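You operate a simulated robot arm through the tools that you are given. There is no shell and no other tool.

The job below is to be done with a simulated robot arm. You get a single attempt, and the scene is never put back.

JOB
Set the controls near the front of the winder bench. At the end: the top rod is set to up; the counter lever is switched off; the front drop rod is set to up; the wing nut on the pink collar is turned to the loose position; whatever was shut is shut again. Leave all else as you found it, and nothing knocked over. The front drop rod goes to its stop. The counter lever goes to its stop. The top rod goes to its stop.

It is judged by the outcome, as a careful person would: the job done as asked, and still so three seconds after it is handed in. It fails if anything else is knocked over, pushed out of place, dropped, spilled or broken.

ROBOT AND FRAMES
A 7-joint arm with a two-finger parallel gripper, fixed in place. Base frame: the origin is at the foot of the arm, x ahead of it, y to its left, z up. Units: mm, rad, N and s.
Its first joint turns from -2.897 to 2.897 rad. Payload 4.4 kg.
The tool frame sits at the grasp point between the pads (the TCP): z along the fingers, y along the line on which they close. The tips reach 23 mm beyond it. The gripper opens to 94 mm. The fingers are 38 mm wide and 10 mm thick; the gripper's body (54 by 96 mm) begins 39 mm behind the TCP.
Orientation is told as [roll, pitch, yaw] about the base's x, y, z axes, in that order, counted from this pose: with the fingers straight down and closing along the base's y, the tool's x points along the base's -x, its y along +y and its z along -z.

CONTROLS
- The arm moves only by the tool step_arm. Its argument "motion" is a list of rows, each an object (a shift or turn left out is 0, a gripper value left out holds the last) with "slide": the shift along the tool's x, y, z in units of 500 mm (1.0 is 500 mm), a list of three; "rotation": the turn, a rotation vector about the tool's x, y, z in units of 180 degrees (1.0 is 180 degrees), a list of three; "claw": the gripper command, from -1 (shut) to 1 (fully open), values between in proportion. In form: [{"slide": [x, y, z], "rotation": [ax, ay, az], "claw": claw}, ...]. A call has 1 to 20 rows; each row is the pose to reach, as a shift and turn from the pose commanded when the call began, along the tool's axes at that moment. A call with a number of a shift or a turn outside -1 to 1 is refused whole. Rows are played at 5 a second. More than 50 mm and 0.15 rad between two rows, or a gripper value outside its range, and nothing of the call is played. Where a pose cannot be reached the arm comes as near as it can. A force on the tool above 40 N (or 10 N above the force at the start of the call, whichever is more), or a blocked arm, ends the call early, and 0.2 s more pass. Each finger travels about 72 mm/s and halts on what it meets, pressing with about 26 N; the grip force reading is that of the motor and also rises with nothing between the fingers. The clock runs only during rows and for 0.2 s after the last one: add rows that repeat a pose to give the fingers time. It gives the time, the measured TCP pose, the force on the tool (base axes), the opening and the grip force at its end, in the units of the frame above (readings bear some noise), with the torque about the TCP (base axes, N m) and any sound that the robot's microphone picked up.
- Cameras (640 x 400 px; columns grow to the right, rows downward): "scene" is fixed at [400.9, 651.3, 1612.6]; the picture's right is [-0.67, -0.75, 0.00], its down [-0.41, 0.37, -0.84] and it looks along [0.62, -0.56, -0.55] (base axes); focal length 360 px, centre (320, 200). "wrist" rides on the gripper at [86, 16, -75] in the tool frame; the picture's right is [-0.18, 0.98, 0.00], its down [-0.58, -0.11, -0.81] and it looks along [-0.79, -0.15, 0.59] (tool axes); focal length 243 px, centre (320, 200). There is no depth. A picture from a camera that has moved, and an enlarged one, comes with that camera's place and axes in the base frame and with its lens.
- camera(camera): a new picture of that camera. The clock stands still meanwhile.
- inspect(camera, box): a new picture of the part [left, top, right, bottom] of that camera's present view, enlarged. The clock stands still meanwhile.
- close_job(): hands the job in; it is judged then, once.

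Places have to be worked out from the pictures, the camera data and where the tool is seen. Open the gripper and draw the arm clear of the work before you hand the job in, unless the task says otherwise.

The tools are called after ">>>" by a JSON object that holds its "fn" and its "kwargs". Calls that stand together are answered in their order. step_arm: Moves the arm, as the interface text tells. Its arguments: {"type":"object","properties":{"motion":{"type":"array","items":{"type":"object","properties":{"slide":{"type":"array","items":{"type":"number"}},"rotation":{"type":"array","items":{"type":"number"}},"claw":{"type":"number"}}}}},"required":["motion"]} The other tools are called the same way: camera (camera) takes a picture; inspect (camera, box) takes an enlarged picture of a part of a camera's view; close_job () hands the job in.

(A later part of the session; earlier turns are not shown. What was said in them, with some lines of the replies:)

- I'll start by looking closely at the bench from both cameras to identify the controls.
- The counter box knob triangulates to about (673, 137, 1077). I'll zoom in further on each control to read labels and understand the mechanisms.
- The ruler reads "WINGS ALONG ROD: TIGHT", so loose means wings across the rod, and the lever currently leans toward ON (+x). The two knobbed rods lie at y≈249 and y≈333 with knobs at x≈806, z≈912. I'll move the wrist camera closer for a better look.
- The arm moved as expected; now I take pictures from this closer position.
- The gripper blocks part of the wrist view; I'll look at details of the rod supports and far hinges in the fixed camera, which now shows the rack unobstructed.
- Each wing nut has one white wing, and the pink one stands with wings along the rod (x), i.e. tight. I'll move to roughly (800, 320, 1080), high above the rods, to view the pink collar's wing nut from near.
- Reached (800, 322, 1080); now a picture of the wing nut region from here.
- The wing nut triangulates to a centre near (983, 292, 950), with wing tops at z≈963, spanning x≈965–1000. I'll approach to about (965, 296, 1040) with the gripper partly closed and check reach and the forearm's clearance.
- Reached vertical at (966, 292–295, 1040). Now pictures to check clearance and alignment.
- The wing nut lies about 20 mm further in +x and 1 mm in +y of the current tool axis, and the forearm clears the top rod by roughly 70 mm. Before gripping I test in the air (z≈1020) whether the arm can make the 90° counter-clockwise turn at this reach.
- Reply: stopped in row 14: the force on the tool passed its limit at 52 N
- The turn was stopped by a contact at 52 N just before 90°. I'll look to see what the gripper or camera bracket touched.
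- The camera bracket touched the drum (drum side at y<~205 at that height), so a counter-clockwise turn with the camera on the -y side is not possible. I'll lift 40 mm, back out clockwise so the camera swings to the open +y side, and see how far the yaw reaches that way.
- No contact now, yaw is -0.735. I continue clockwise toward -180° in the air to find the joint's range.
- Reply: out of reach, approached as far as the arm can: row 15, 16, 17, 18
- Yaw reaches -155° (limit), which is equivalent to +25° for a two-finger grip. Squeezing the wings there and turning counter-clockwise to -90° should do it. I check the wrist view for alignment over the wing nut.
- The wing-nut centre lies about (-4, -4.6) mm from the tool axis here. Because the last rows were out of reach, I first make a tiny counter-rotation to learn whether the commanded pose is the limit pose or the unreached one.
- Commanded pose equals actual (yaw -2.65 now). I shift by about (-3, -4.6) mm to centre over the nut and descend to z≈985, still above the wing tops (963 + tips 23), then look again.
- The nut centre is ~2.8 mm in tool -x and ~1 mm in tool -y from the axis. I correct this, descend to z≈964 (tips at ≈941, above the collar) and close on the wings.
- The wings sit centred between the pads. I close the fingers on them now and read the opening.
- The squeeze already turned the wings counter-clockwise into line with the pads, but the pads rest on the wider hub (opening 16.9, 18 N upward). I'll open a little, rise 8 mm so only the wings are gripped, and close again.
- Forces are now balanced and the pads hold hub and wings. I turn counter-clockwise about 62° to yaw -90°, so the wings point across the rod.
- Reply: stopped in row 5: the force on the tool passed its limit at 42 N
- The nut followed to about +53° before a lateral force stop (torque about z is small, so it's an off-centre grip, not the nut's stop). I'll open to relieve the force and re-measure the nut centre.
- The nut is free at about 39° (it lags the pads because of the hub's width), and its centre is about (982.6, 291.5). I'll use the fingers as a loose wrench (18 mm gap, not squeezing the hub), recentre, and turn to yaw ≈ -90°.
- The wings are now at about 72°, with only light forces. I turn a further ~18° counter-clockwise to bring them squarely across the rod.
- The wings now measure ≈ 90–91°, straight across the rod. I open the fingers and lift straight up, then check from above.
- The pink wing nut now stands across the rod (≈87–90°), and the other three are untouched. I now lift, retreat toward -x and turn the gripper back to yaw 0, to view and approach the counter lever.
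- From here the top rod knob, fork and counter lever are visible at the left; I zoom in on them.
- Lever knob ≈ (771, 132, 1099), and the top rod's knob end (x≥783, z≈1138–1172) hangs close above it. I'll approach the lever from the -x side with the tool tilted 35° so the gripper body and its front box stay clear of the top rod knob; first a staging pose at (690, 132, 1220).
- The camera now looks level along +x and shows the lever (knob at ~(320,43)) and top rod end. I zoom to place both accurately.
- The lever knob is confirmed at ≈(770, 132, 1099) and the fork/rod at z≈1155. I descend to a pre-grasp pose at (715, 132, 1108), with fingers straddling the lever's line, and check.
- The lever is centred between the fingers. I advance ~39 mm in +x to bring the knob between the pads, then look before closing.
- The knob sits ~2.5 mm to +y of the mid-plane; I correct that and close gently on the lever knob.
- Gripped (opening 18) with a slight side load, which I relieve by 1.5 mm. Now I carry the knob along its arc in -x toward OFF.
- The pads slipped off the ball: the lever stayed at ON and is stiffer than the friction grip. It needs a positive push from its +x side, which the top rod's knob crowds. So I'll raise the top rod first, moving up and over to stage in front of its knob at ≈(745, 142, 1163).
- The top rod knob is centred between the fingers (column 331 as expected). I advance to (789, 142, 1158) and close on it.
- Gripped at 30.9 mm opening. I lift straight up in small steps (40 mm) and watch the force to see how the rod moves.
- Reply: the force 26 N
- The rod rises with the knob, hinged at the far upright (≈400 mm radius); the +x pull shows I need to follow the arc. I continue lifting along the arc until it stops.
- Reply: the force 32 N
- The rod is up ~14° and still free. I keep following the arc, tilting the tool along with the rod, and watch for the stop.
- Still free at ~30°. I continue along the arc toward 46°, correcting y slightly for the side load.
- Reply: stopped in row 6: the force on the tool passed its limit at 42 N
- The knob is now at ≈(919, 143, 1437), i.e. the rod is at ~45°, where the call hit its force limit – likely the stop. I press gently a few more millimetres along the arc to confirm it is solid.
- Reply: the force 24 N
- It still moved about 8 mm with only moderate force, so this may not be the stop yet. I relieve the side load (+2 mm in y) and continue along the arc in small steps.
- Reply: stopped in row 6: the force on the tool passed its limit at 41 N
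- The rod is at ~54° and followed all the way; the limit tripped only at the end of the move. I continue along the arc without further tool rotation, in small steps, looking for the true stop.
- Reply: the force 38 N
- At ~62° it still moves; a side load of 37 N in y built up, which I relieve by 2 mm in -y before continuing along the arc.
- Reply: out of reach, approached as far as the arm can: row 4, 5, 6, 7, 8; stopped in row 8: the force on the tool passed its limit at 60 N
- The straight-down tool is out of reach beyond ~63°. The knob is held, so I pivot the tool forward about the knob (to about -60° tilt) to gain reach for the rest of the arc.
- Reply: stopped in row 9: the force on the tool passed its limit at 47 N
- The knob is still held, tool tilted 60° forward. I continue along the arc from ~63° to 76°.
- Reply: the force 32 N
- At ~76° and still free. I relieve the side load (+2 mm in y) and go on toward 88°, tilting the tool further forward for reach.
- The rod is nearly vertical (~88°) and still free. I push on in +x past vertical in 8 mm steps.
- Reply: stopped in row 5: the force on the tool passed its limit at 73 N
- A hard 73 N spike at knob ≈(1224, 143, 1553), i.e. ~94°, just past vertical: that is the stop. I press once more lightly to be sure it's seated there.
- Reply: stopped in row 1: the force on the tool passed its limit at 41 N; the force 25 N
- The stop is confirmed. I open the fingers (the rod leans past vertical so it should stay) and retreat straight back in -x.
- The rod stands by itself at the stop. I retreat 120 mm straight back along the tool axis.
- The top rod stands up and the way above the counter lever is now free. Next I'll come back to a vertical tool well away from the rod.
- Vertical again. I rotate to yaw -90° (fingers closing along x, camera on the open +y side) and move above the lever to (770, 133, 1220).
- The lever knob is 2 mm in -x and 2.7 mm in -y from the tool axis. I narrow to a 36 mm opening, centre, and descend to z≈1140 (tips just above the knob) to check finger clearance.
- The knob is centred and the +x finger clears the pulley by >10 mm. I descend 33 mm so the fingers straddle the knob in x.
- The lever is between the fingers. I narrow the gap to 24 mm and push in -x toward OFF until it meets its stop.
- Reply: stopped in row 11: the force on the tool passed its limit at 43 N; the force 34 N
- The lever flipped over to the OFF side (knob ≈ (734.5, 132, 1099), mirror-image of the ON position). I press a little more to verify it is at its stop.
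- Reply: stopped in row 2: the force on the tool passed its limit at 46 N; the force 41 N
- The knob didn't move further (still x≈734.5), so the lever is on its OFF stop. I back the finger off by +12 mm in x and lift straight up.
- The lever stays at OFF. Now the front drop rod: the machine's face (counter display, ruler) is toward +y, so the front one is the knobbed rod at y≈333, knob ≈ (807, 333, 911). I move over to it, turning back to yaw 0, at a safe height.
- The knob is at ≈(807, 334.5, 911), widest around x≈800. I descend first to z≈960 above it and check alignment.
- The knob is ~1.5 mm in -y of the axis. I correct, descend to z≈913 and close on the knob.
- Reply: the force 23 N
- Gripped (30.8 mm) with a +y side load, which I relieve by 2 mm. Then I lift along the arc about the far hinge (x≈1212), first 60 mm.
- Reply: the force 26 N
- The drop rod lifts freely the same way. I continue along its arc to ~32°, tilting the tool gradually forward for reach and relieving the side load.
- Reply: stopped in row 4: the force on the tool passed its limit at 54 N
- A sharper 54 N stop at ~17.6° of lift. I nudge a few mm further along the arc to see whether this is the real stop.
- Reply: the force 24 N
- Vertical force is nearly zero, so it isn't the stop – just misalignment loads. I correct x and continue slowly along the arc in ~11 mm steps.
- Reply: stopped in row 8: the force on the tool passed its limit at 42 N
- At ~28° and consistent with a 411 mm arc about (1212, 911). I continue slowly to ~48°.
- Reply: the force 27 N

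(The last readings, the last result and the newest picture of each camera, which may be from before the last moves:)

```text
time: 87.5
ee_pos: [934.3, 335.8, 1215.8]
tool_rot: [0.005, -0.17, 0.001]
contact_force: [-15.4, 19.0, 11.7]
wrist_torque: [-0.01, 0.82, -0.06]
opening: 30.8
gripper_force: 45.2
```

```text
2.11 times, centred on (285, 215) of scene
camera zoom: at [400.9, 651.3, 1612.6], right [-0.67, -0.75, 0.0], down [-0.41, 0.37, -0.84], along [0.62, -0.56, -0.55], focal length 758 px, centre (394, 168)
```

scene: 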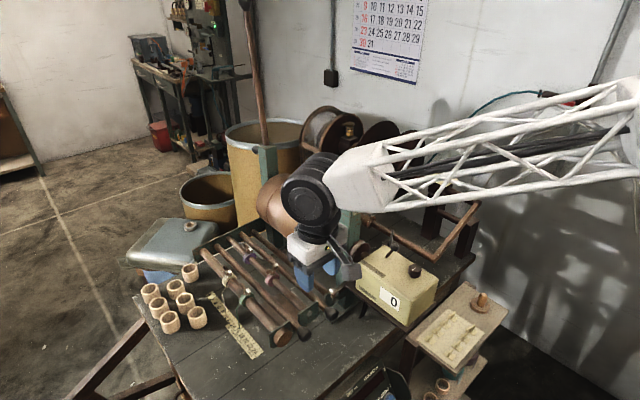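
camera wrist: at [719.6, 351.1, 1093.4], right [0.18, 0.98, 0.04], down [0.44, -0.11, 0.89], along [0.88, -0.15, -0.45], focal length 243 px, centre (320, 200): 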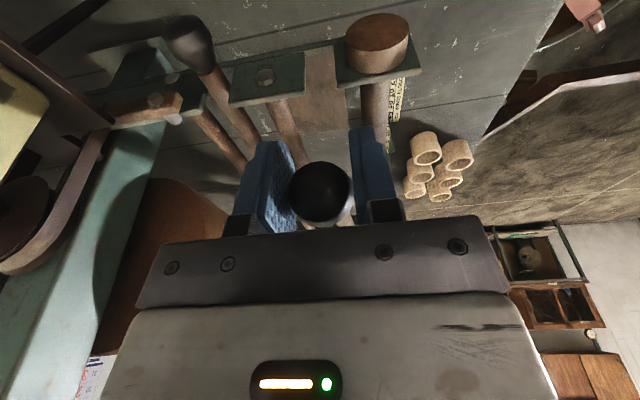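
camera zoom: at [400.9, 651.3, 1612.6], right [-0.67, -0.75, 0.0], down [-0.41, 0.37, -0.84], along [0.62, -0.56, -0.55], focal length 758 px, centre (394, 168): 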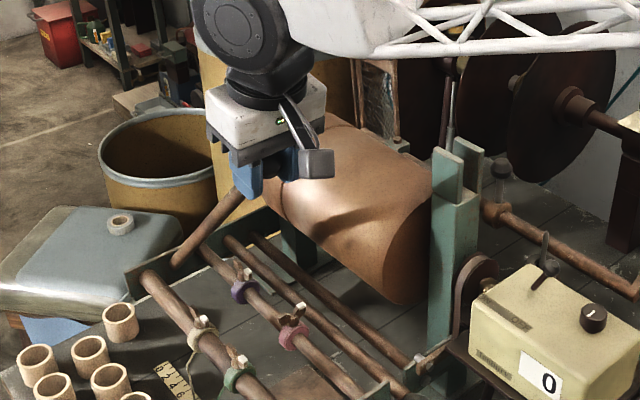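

At 48°. Now I continue to ~62° while tilting the tool forward to -60°, with small corrections for the radial and side loads.

>>> {"fn": "step_arm", "kwargs": {"motion": [{"slide": [0.001, 0.003, -0.0025]}, {"slide": [-0.0156, 0.003, -0.0125], "rotation": [0, -0.0278, 0]}, {"slide": [-0.033, 0.003, -0.0217], "rotation": [0, -0.0556, 0]}, {"slide": [-0.0508, 0.003, -0.0308], "rotation": [0, -0.0833, 0]}, {"slide": [-0.0689, 0.003, -0.0392], "rotation": [0, -0.1111, 0]}, {"slide": [-0.0874, 0.003, -0.0473], "rotation": [0, -0.1389, 0]}, {"slide": [-0.1059, 0.003, -0.0549], "rotation": [0, -0.1667, 0]}, {"slide": [-0.1247, 0.003, -0.0624], "rotation": [0, -0.1944, 0]}, {"slide": [-0.1437, 0.003, -0.069], "rotation": [0, -0.2222, 0]}, {"slide": [-0.1629, 0.003, -0.0756], "rotation": [0, -0.25, 0]}, {"slide": [-0.1824, 0.003, -0.0816], "rotation": [0, -0.2778, 0]}]}}

>>> {"fn": "inspect", "kwargs": {"camera": "scene", "box": [170, 120, 400, 310]}}

>>> {"fn": "camera", "kwargs": {"camera": "wrist"}}

```text
time: 89.9
ee_pos: [1017.3, 335.5, 1272.6]
tool_rot: [0.011, -1.044, -0.01]
contact_force: [-9.7, -15.4, 10.8]
wrist_torque: [-0.06, 1.21, 0.13]
opening: 31.2
gripper_force: 44.9
```

```text
2.11 times, centred on (285, 215) of scene
camera zoom: at [400.9, 651.3, 1612.6], right [-0.67, -0.75, 0.0], down [-0.41, 0.37, -0.84], along [0.62, -0.56, -0.55], focal length 758 px, centre (394, 168)
```

zoom: 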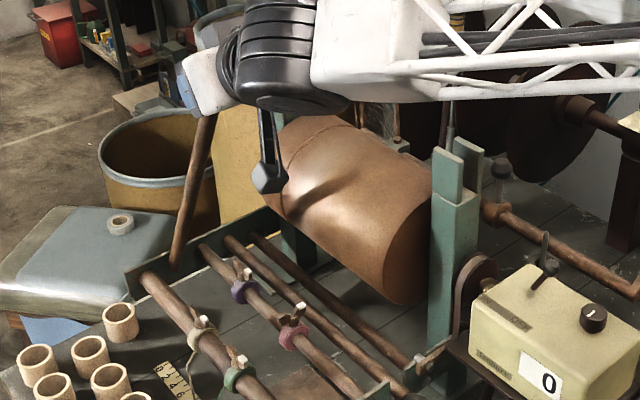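

```text
taken
camera wrist: at [910.3, 351.5, 1235.7], right [0.09, 0.98, 0.16], down [-0.41, -0.11, 0.91], along [0.91, -0.15, 0.39], focal length 243 px, centre (320, 200)
```

wrist: 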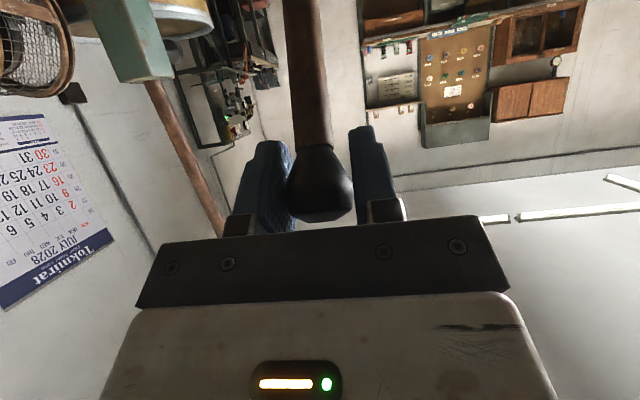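

At ~62° and consistent. I continue to ~78°, tilting the tool further toward horizontal.

>>> {"fn": "step_arm", "kwargs": {"motion": [{"slide": [0, -0.002, 0]}, {"slide": [-0.0246, -0.002, 0.0137], "rotation": [0, -0.0139, 0]}, {"slide": [-0.0472, -0.002, 0.0295], "rotation": [0, -0.0278, 0]}, {"slide": [-0.0705, -0.002, 0.0472], "rotation": [0, -0.0417, 0]}, {"slide": [-0.093, -0.002, 0.0655], "rotation": [0, -0.0556, 0]}, {"slide": [-0.1149, -0.002, 0.085], "rotation": [0, -0.0694, 0]}, {"slide": [-0.1363, -0.002, 0.1049], "rotation": [0, -0.0833, 0]}, {"slide": [-0.1568, -0.002, 0.1254], "rotation": [0, -0.0972, 0]}, {"slide": [-0.1767, -0.002, 0.1469], "rotation": [0, -0.1111, 0]}]}}

>>> {"fn": "inspect", "kwargs": {"camera": "scene", "box": [130, 80, 400, 310]}}

```text
time: 91.9
ee_pos: [1124.6, 335.8, 1312.4]
tool_rot: [0.029, -1.395, -0.028]
contact_force: [-6.3, -4.2, 18.1]
wrist_torque: [0.0, 1.16, 0.07]
opening: 31.3
gripper_force: 44.5
```

```text
1.74 times, centred on (265, 195) of scene
camera zoom: at [400.9, 651.3, 1612.6], right [-0.67, -0.75, 0.0], down [-0.41, 0.37, -0.84], along [0.62, -0.56, -0.55], focal length 626 px, centre (416, 209)
```

zoom: 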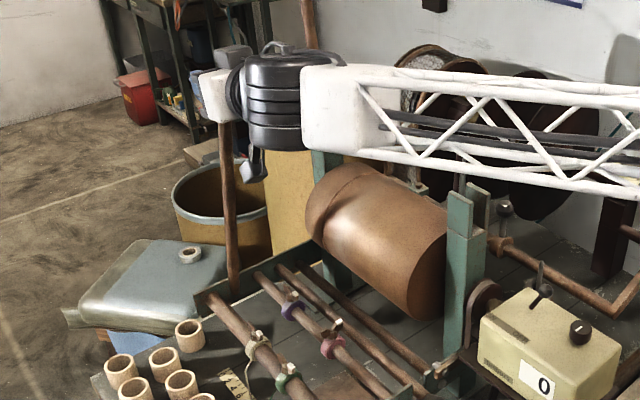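

At ~78° near the arm's reach limit for a knob grip. With the palm directly behind the knob (it can only fall back ~20 mm onto the palm), I open slightly to test whether the hinge holds the rod by itself.

>>> {"fn": "step_arm", "kwargs": {"motion": [{"claw": -0.25}, {"claw": -0.15}, {"claw": -0.15}, {"claw": -0.15}]}}

>>> {"fn": "camera", "kwargs": {"camera": "wrist"}}

>>> {"fn": "inspect", "kwargs": {"camera": "scene", "box": [130, 80, 400, 310]}}

```text
time: 92.9
ee_pos: [1124.4, 336.2, 1311.1]
tool_rot: [0.026, -1.39, -0.023]
contact_force: [-0.6, -0.2, 0.2]
wrist_torque: [-0.01, 0.0, 0.01]
opening: 40.1
gripper_force: 0.1
```

```text
taken
camera wrist: at [1036.5, 351.8, 1238.4], right [0.03, 0.98, 0.19], down [-0.69, -0.11, 0.72], along [0.72, -0.15, 0.67], focal length 243 px, centre (320, 200)
```

wrist: 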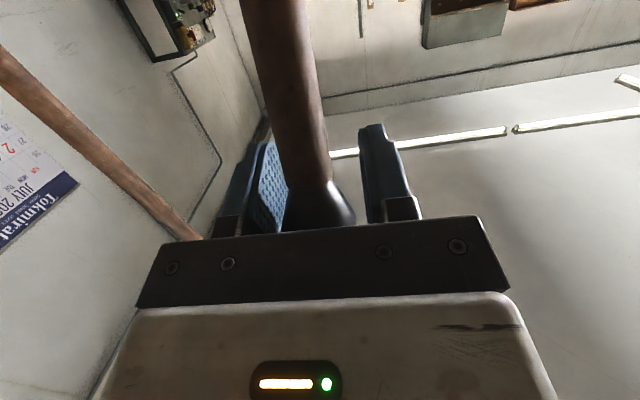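

```text
1.74 times, centred on (265, 195) of scene
camera zoom: at [400.9, 651.3, 1612.6], right [-0.67, -0.75, 0.0], down [-0.41, 0.37, -0.84], along [0.62, -0.56, -0.55], focal length 626 px, centre (416, 209)
```

zoom: 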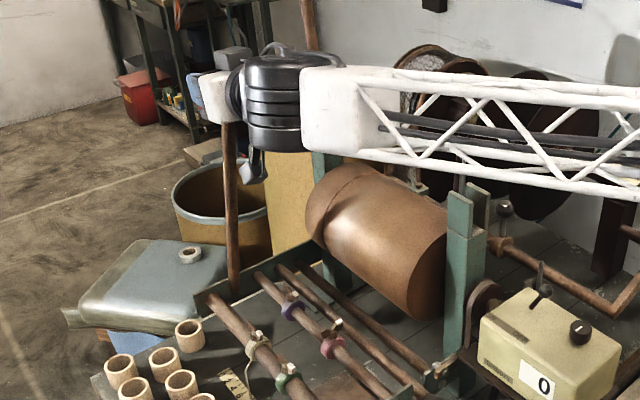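

No contact force and the rod hasn't moved: the hinge holds by friction. So I retreat 80 mm, close the fingers and will push the knob the rest of the way with the fingertips, which gains reach.

>>> {"fn": "step_arm", "kwargs": {"motion": [{"slide": [0, 0, -0.05], "claw": -0.1}, {"slide": [0, 0, -0.1], "claw": -0.1}, {"slide": [0, 0, -0.16], "claw": -0.1}, {"slide": [-0.0158, 0, -0.16], "rotation": [0, -0.02, 0], "claw": -1}, {"slide": [-0.0158, 0, -0.16], "rotation": [0, -0.04, 0], "claw": -1}, {"slide": [-0.0158, 0, -0.16], "rotation": [0, -0.04, 0], "claw": -1}]}}

>>> {"fn": "camera", "kwargs": {"camera": "wrist"}}

>>> {"fn": "inspect", "kwargs": {"camera": "scene", "box": [130, 60, 400, 310]}}

```text
time: 94.3
ee_pos: [1046.9, 335.1, 1334.0]
tool_rot: [0.095, -1.519, -0.094]
contact_force: [-0.7, -0.3, -0.5]
wrist_torque: [0.04, -0.01, 0.0]
opening: 0.0
gripper_force: 26.0
```

```text
taken
camera wrist: at [968.1, 350.9, 1250.2], right [0.01, 0.98, 0.19], down [-0.77, -0.11, 0.62], along [0.63, -0.15, 0.76], focal length 243 px, centre (320, 200)
```

wrist: 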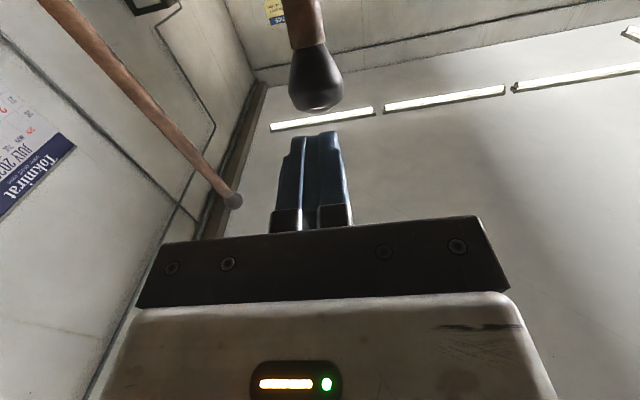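

```text
1.60 times, centred on (265, 185) of scene
camera zoom: at [400.9, 651.3, 1612.6], right [-0.67, -0.75, 0.0], down [-0.41, 0.37, -0.84], along [0.62, -0.56, -0.55], focal length 576 px, centre (408, 224)
```

zoom: 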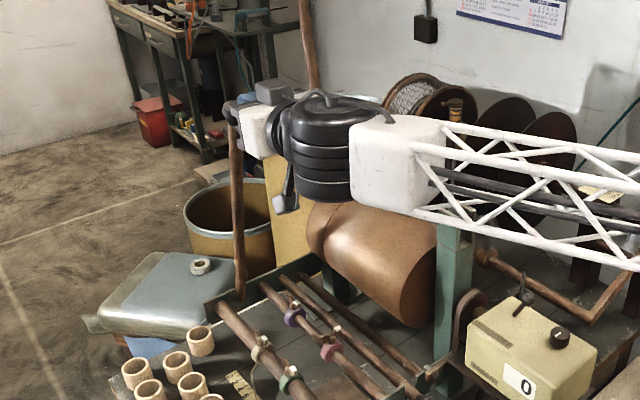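

The rod stays put at ~78° and the closed fingertips point at it. I lower ~14 mm to knob height and push forward in +x.

>>> {"fn": "step_arm", "kwargs": {"motion": [{"slide": [0.028, 0, 0.0015]}, {"slide": [0.026, 0, 0.0414]}, {"slide": [0.0239, 0, 0.0813]}, {"slide": [0.0223, 0, 0.1113]}, {"slide": [0.0208, 0, 0.1412]}, {"slide": [0.0192, 0, 0.1712]}, {"slide": [0.0176, 0, 0.2011]}, {"slide": [0.0161, 0, 0.2311]}, {"slide": [0.0145, 0, 0.2611]}, {"slide": [0.0145, 0, 0.2611]}]}}

>>> {"fn": "camera", "kwargs": {"camera": "wrist"}}

>>> {"fn": "inspect", "kwargs": {"camera": "scene", "box": [130, 60, 400, 310]}}

```text
time: 96.5
ee_pos: [1177.5, 336.5, 1317.4]
tool_rot: [0.087, -1.517, -0.088]
contact_force: [0.1, 0.4, 0.6]
wrist_torque: [0.01, 0.03, -0.03]
opening: 0.0
gripper_force: 25.5
```

```text
taken
camera wrist: at [1098.5, 351.8, 1235.7], right [0.01, 0.98, 0.19], down [-0.77, -0.11, 0.62], along [0.63, -0.15, 0.76], focal length 243 px, centre (320, 200)
```

wrist: 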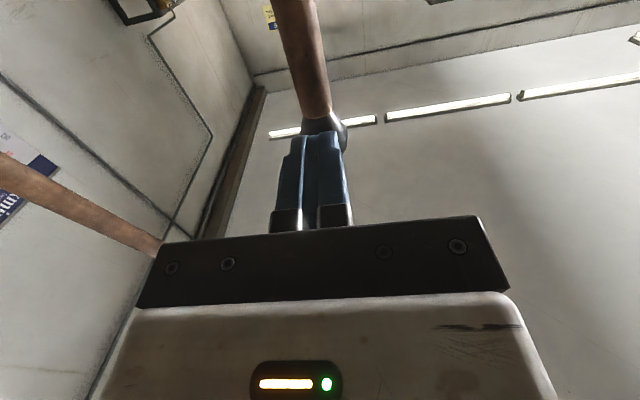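

```text
1.60 times, centred on (265, 185) of scene
camera zoom: at [400.9, 651.3, 1612.6], right [-0.67, -0.75, 0.0], down [-0.41, 0.37, -0.84], along [0.62, -0.56, -0.55], focal length 576 px, centre (408, 224)
```

zoom: 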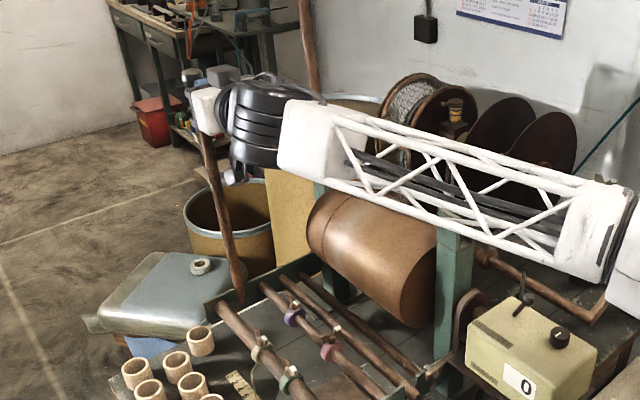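

The rod was pushed past vertical with almost no residual force. I keep pushing gently in +x until it meets its stop.

>>> {"fn": "step_arm", "kwargs": {"motion": [{"slide": [-0.001, 0, 0.016]}, {"slide": [-0.002, 0, 0.032]}, {"slide": [-0.0025, 0, 0.048]}, {"slide": [-0.0032, 0, 0.064]}, {"slide": [-0.004, 0, 0.08]}, {"slide": [-0.004, 0, 0.08]}]}}

>>> {"fn": "camera", "kwargs": {"camera": "wrist"}}

>>> {"fn": "inspect", "kwargs": {"camera": "scene", "box": [130, 60, 400, 310]}}

```text
time: 97.0
ee_pos: [1186.9, 336.3, 1317.7]
tool_rot: [0.072, -1.517, -0.072]
contact_force: [-52.8, -13.9, -10.0]
wrist_torque: [0.13, -0.36, -0.35]
opening: 0.1
gripper_force: 25.9
stopped in row 2: the force on the tool passed its limit at 76 N (the readings are from after the stop); the commanded pose is now the measured one
```

```text
taken
camera wrist: at [1108.6, 351.8, 1235.3], right [0.01, 0.98, 0.19], down [-0.77, -0.11, 0.62], along [0.63, -0.15, 0.76], focal length 243 px, centre (320, 200)
```

wrist: 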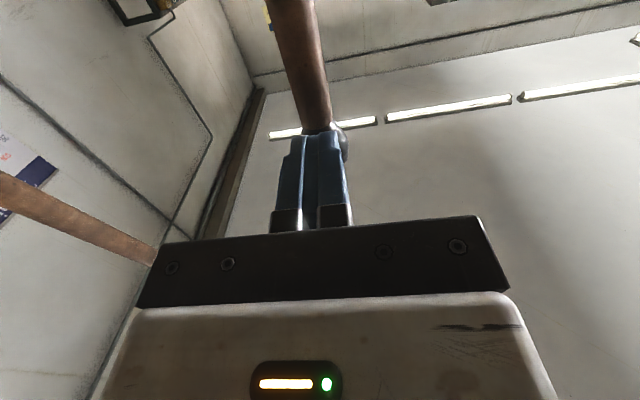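

```text
1.60 times, centred on (265, 185) of scene
camera zoom: at [400.9, 651.3, 1612.6], right [-0.67, -0.75, 0.0], down [-0.41, 0.37, -0.84], along [0.62, -0.56, -0.55], focal length 576 px, centre (408, 224)
```

zoom: 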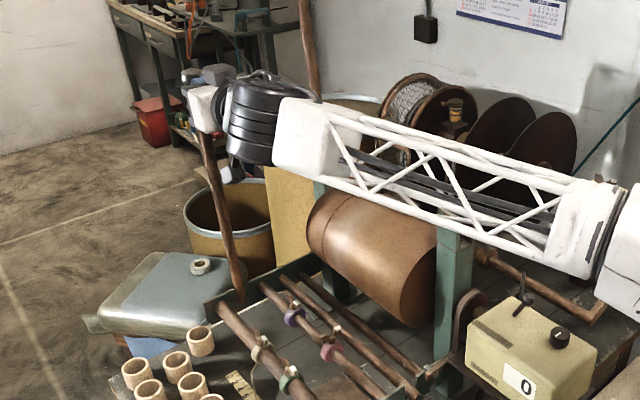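

A hard stop (76 N) – the drop rod is at its stop, leaning just past vertical. I now back off straight in -x by 120 mm.

>>> {"fn": "step_arm", "kwargs": {"motion": [{"slide": [0, 0, -0.02]}, {"slide": [0, 0, -0.08]}, {"slide": [0, 0, -0.16]}, {"slide": [0, 0, -0.24]}, {"slide": [0, 0, -0.24]}]}}

>>> {"fn": "camera", "kwargs": {"camera": "wrist"}}

>>> {"fn": "camera", "kwargs": {"camera": "scene"}}

>>> {"fn": "inspect", "kwargs": {"camera": "scene", "box": [130, 60, 400, 310]}}

```text
time: 98.2
ee_pos: [1068.8, 335.8, 1322.1]
tool_rot: [0.073, -1.516, -0.072]
contact_force: [-0.2, -0.2, -0.1]
wrist_torque: [-0.03, -0.03, -0.02]
opening: 0.0
gripper_force: 26.1
```

```text
taken
camera wrist: at [989.7, 351.4, 1239.8], right [0.01, 0.98, 0.19], down [-0.77, -0.11, 0.62], along [0.63, -0.15, 0.76], focal length 243 px, centre (320, 200)
```

wrist: 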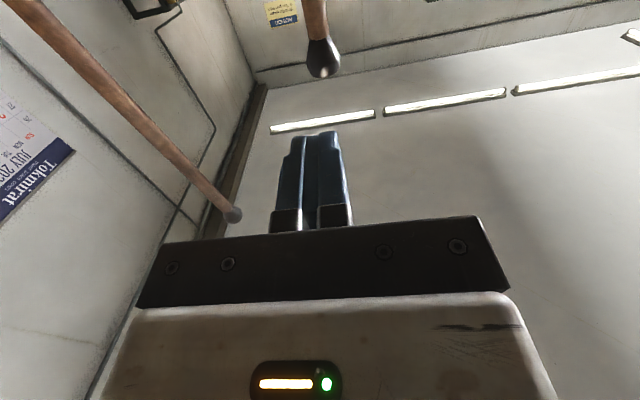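

```text
taken
```

scene: 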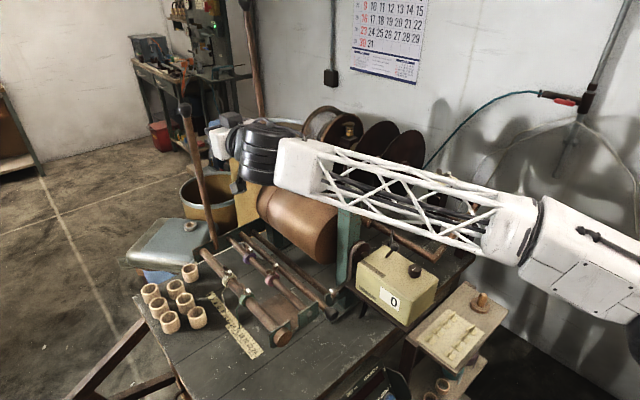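

```text
1.60 times, centred on (265, 185) of scene
camera zoom: at [400.9, 651.3, 1612.6], right [-0.67, -0.75, 0.0], down [-0.41, 0.37, -0.84], along [0.62, -0.56, -0.55], focal length 576 px, centre (408, 224)
```

zoom: 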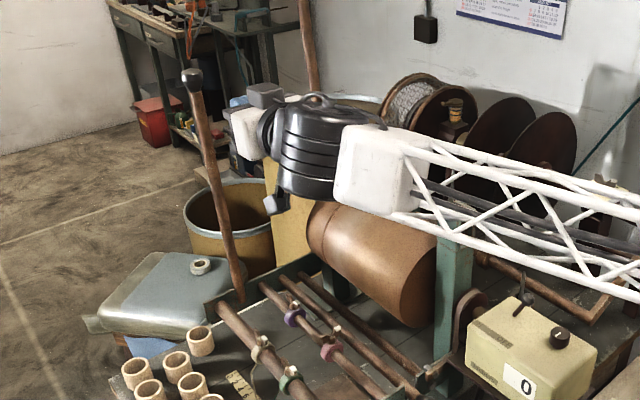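

The drop rod rests at its stop (knob ≈ (1229, 335, 1326), ~92°), and the top rod is still up. I withdraw and return the tool to vertical.

>>> {"fn": "step_arm", "kwargs": {"motion": [{"slide": [-0.0118, 0, -0.0498], "rotation": [0, 0.0439, 0]}, {"slide": [-0.0236, 0, -0.0996], "rotation": [0, 0.0877, 0]}, {"slide": [-0.0355, 0, -0.1495], "rotation": [0, 0.1316, 0]}, {"slide": [-0.0473, 0, -0.1993], "rotation": [0, 0.1755, 0]}, {"slide": [-0.0591, 0, -0.2491], "rotation": [0, 0.2194, 0]}, {"slide": [-0.0709, 0, -0.2989], "rotation": [0, 0.2632, 0]}, {"slide": [-0.0827, 0, -0.3487], "rotation": [0, 0.3071, 0]}, {"slide": [-0.0945, 0, -0.3985], "rotation": [0, 0.351, 0]}, {"slide": [-0.1064, 0, -0.4484], "rotation": [0, 0.3949, 0]}, {"slide": [-0.1182, 0, -0.4982], "rotation": [0, 0.4387, 0]}, {"slide": [-0.13, 0, -0.548], "rotation": [0, 0.4826, 0]}, {"slide": [-0.13, 0, -0.548], "rotation": [0, 0.4826, 0], "claw": 0.5}, {"slide": [-0.13, 0, -0.548], "rotation": [0, 0.4826, 0], "claw": 1}]}}

>>> {"fn": "camera", "kwargs": {"camera": "wrist"}}

>>> {"fn": "camera", "kwargs": {"camera": "scene"}}

```text
time: 101.0
ee_pos: [799.6, 335.8, 1403.5]
tool_rot: [0.005, 0.002, 0.001]
contact_force: [0.3, 0.3, -0.4]
wrist_torque: [0.0, -0.02, 0.02]
opening: 80.9
gripper_force: 0.3
```

```text
taken
camera wrist: at [713.2, 351.2, 1477.4], right [0.18, 0.98, 0.0], down [0.58, -0.11, 0.81], along [0.79, -0.15, -0.59], focal length 243 px, centre (320, 200)
```

wrist: 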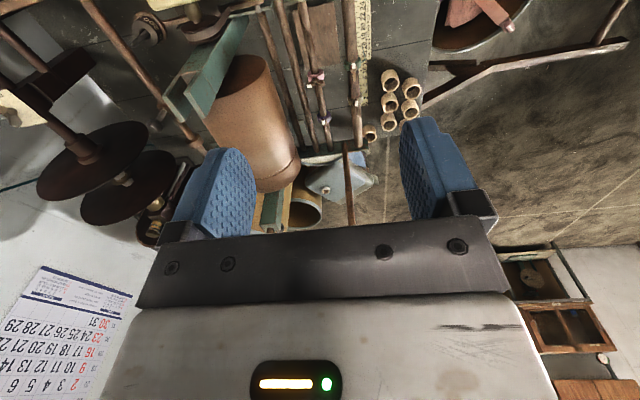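

```text
taken
```

scene: 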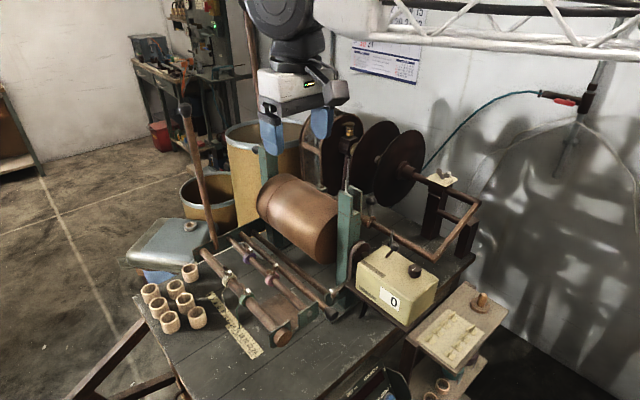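

Both rods stay up. I take close-ups of the wing nut, lever and surroundings from both cameras to verify the outcome.

>>> {"fn": "inspect", "kwargs": {"camera": "wrist", "box": [270, 20, 370, 130]}}

>>> {"fn": "inspect", "kwargs": {"camera": "scene", "box": [220, 230, 300, 300]}}

>>> {"fn": "inspect", "kwargs": {"camera": "scene", "box": [330, 220, 450, 320]}}

>>> {"fn": "inspect", "kwargs": {"camera": "scene", "box": [140, 90, 280, 260]}}

```text
3.64 times, centred on (320, 75) of wrist
camera zoom: at [713.2, 351.2, 1477.4], right [0.18, 0.98, 0.0], down [0.58, -0.11, 0.81], along [0.79, -0.15, -0.59], focal length 882 px, centre (320, 654)
```

zoom: 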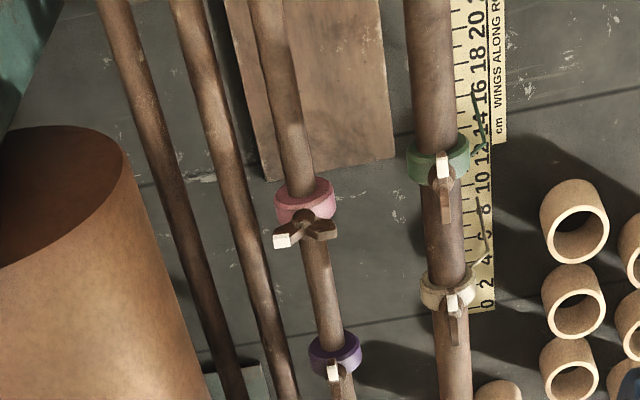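

```text
5.71 times, centred on (260, 265) of scene
camera zoom: at [400.9, 651.3, 1612.6], right [-0.67, -0.75, 0.0], down [-0.41, 0.37, -0.84], along [0.62, -0.56, -0.55], focal length 2057 px, centre (663, -171)
```

zoom: 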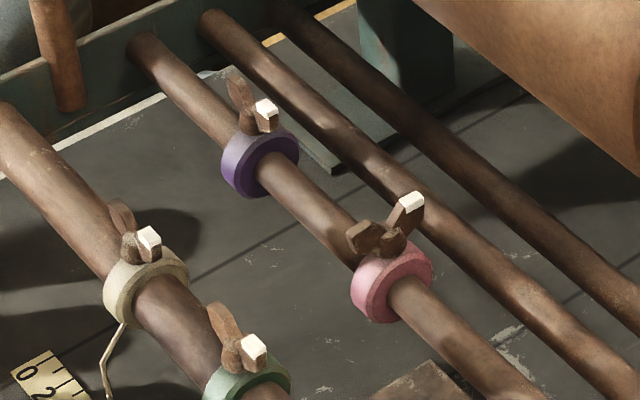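

```text
4.00 times, centred on (390, 270) of scene
camera zoom: at [400.9, 651.3, 1612.6], right [-0.67, -0.75, 0.0], down [-0.41, 0.37, -0.84], along [0.62, -0.56, -0.55], focal length 1440 px, centre (40, -80)
```

zoom: 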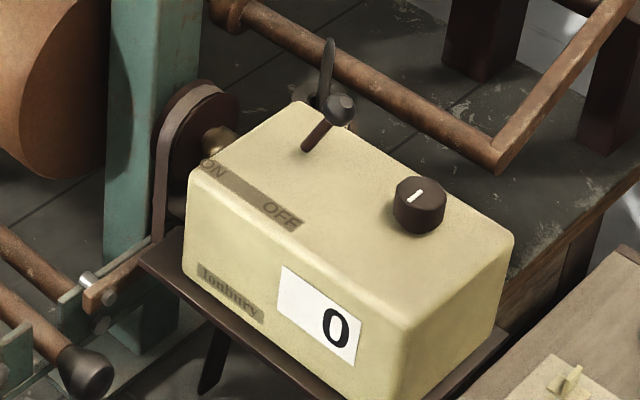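

```text
2.35 times, centred on (210, 175) of scene
camera zoom: at [400.9, 651.3, 1612.6], right [-0.67, -0.75, 0.0], down [-0.41, 0.37, -0.84], along [0.62, -0.56, -0.55], focal length 847 px, centre (579, 259)
```

zoom: 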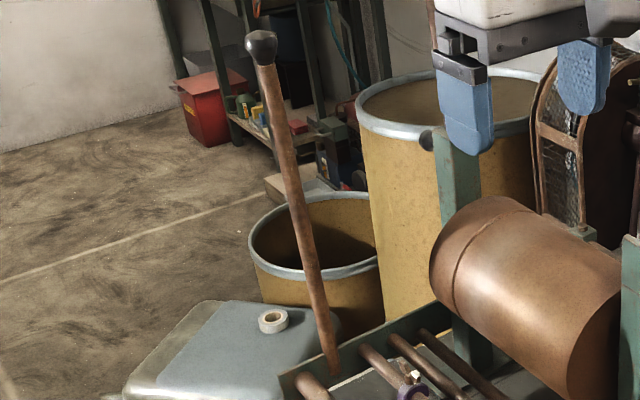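

The wing nut is squarely across the rod (~91°), lever at OFF, drop rod up at its stop; all else looks unchanged. I draw the arm back clear to its start position with the gripper open.

>>> {"fn": "step_arm", "kwargs": {"motion": [{"slide": [0.0763, -0.0014, -0.0086], "claw": 1}, {"slide": [0.1526, -0.0029, -0.0171]}, {"slide": [0.2289, -0.0043, -0.0257]}, {"slide": [0.3051, -0.0057, -0.0343]}, {"slide": [0.3814, -0.0071, -0.0429]}, {"slide": [0.4577, -0.0086, -0.0514]}, {"slide": [0.534, -0.01, -0.06]}, {"slide": [0.534, -0.01, -0.06]}]}}

>>> {"fn": "camera", "kwargs": {"camera": "scene"}}

>>> {"fn": "camera", "kwargs": {"camera": "wrist"}}

>>> {"fn": "inspect", "kwargs": {"camera": "scene", "box": [170, 0, 300, 170]}}

>>> {"fn": "inspect", "kwargs": {"camera": "wrist", "box": [200, 40, 440, 230]}}

```text
time: 102.8
ee_pos: [531.2, 330.4, 1431.5]
tool_rot: [0.003, -0.001, 0.001]
contact_force: [-0.3, -0.3, 0.9]
wrist_torque: [-0.02, 0.0, 0.01]
opening: 94.0
gripper_force: 0.1
```

```text
taken
```

scene: 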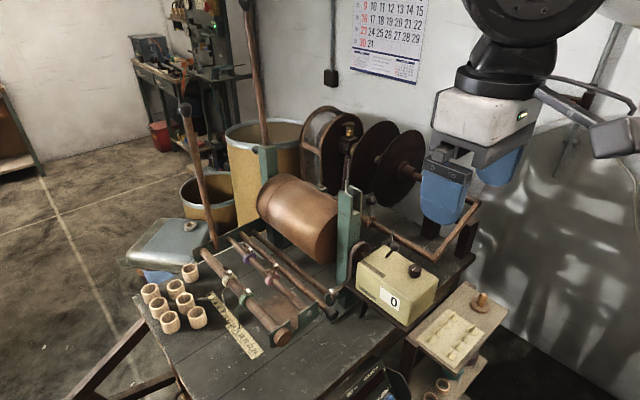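

```text
taken
camera wrist: at [444.8, 345.3, 1505.8], right [0.18, 0.98, 0.0], down [0.58, -0.11, 0.81], along [0.79, -0.15, -0.59], focal length 243 px, centre (320, 200)
```

wrist: 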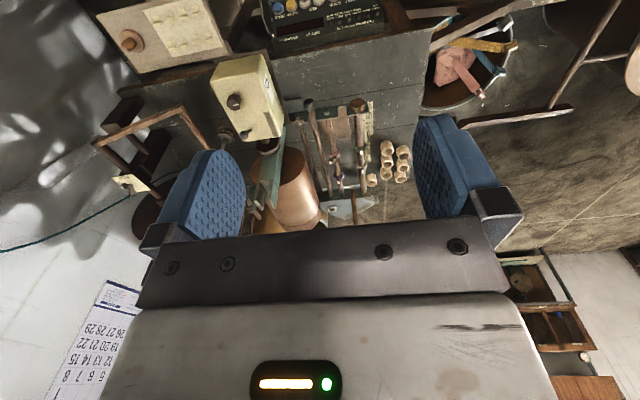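

```text
2.35 times, centred on (235, 85) of scene
camera zoom: at [400.9, 651.3, 1612.6], right [-0.67, -0.75, 0.0], down [-0.41, 0.37, -0.84], along [0.62, -0.56, -0.55], focal length 847 px, centre (520, 471)
```

zoom: 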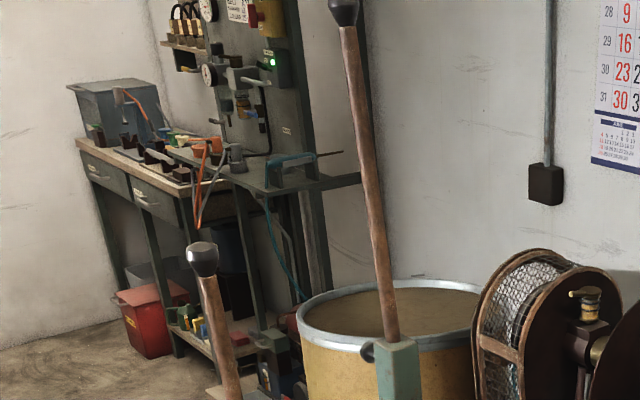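

```text
2.11 times, centred on (320, 135) of wrist
camera zoom: at [444.8, 345.3, 1505.8], right [0.18, 0.98, 0.0], down [0.58, -0.11, 0.81], along [0.79, -0.15, -0.59], focal length 511 px, centre (320, 337)
```

zoom: 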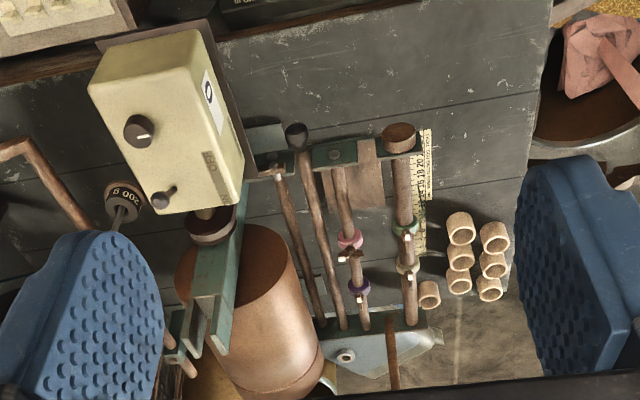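

Final views: top rod and front drop rod both stand at their stops, the lever is at OFF, the pink wing nut is across the rod, the other collars, rear drop rod, dial and rings are as before, nothing was opened, and the arm is clear with the gripper open. I hand the job in.

>>> {"fn": "close_job", "kwargs": {}}

```text
The job is handed in.
```

The job is handed in, and all four controls were in the positions you asked for when I last looked.

| Control | Final state | How I know |
|---|---|---|
| Top rod | Up, at its stop | Hit a hard stop at 73 N just past vertical, and stood by itself once released |
| Counter lever | Off, at its stop | Pressed to over 40 N with no further movement |
| Front drop rod | Up, at its stop | Hit a hard stop at 76 N just past vertical, and stood by itself once released |
| Pink collar wing nut | Loose | Wings measure about 90° across the rod; the ruler on the bench reads "WINGS ALONG ROD: TIGHT" |

- **Which drop rod:** there are two rods with black knobs. I took the front one to be the one farther from the wall, because the counter display and the ruler both face that way.
- **Contact with the drum:** early on, while I tested a turn in the air, the gripper's camera bracket touched the large copper drum at about 52 N. I backed off, and the drum looks unchanged in the later pictures.
- **Nothing to shut again:** I opened nothing that had been shut.
- **Everything else:** in the final pictures the other collars, the rear drop rod, the counter dial and the wooden rings look as they did at the start. The arm is back near its start position with the gripper open.
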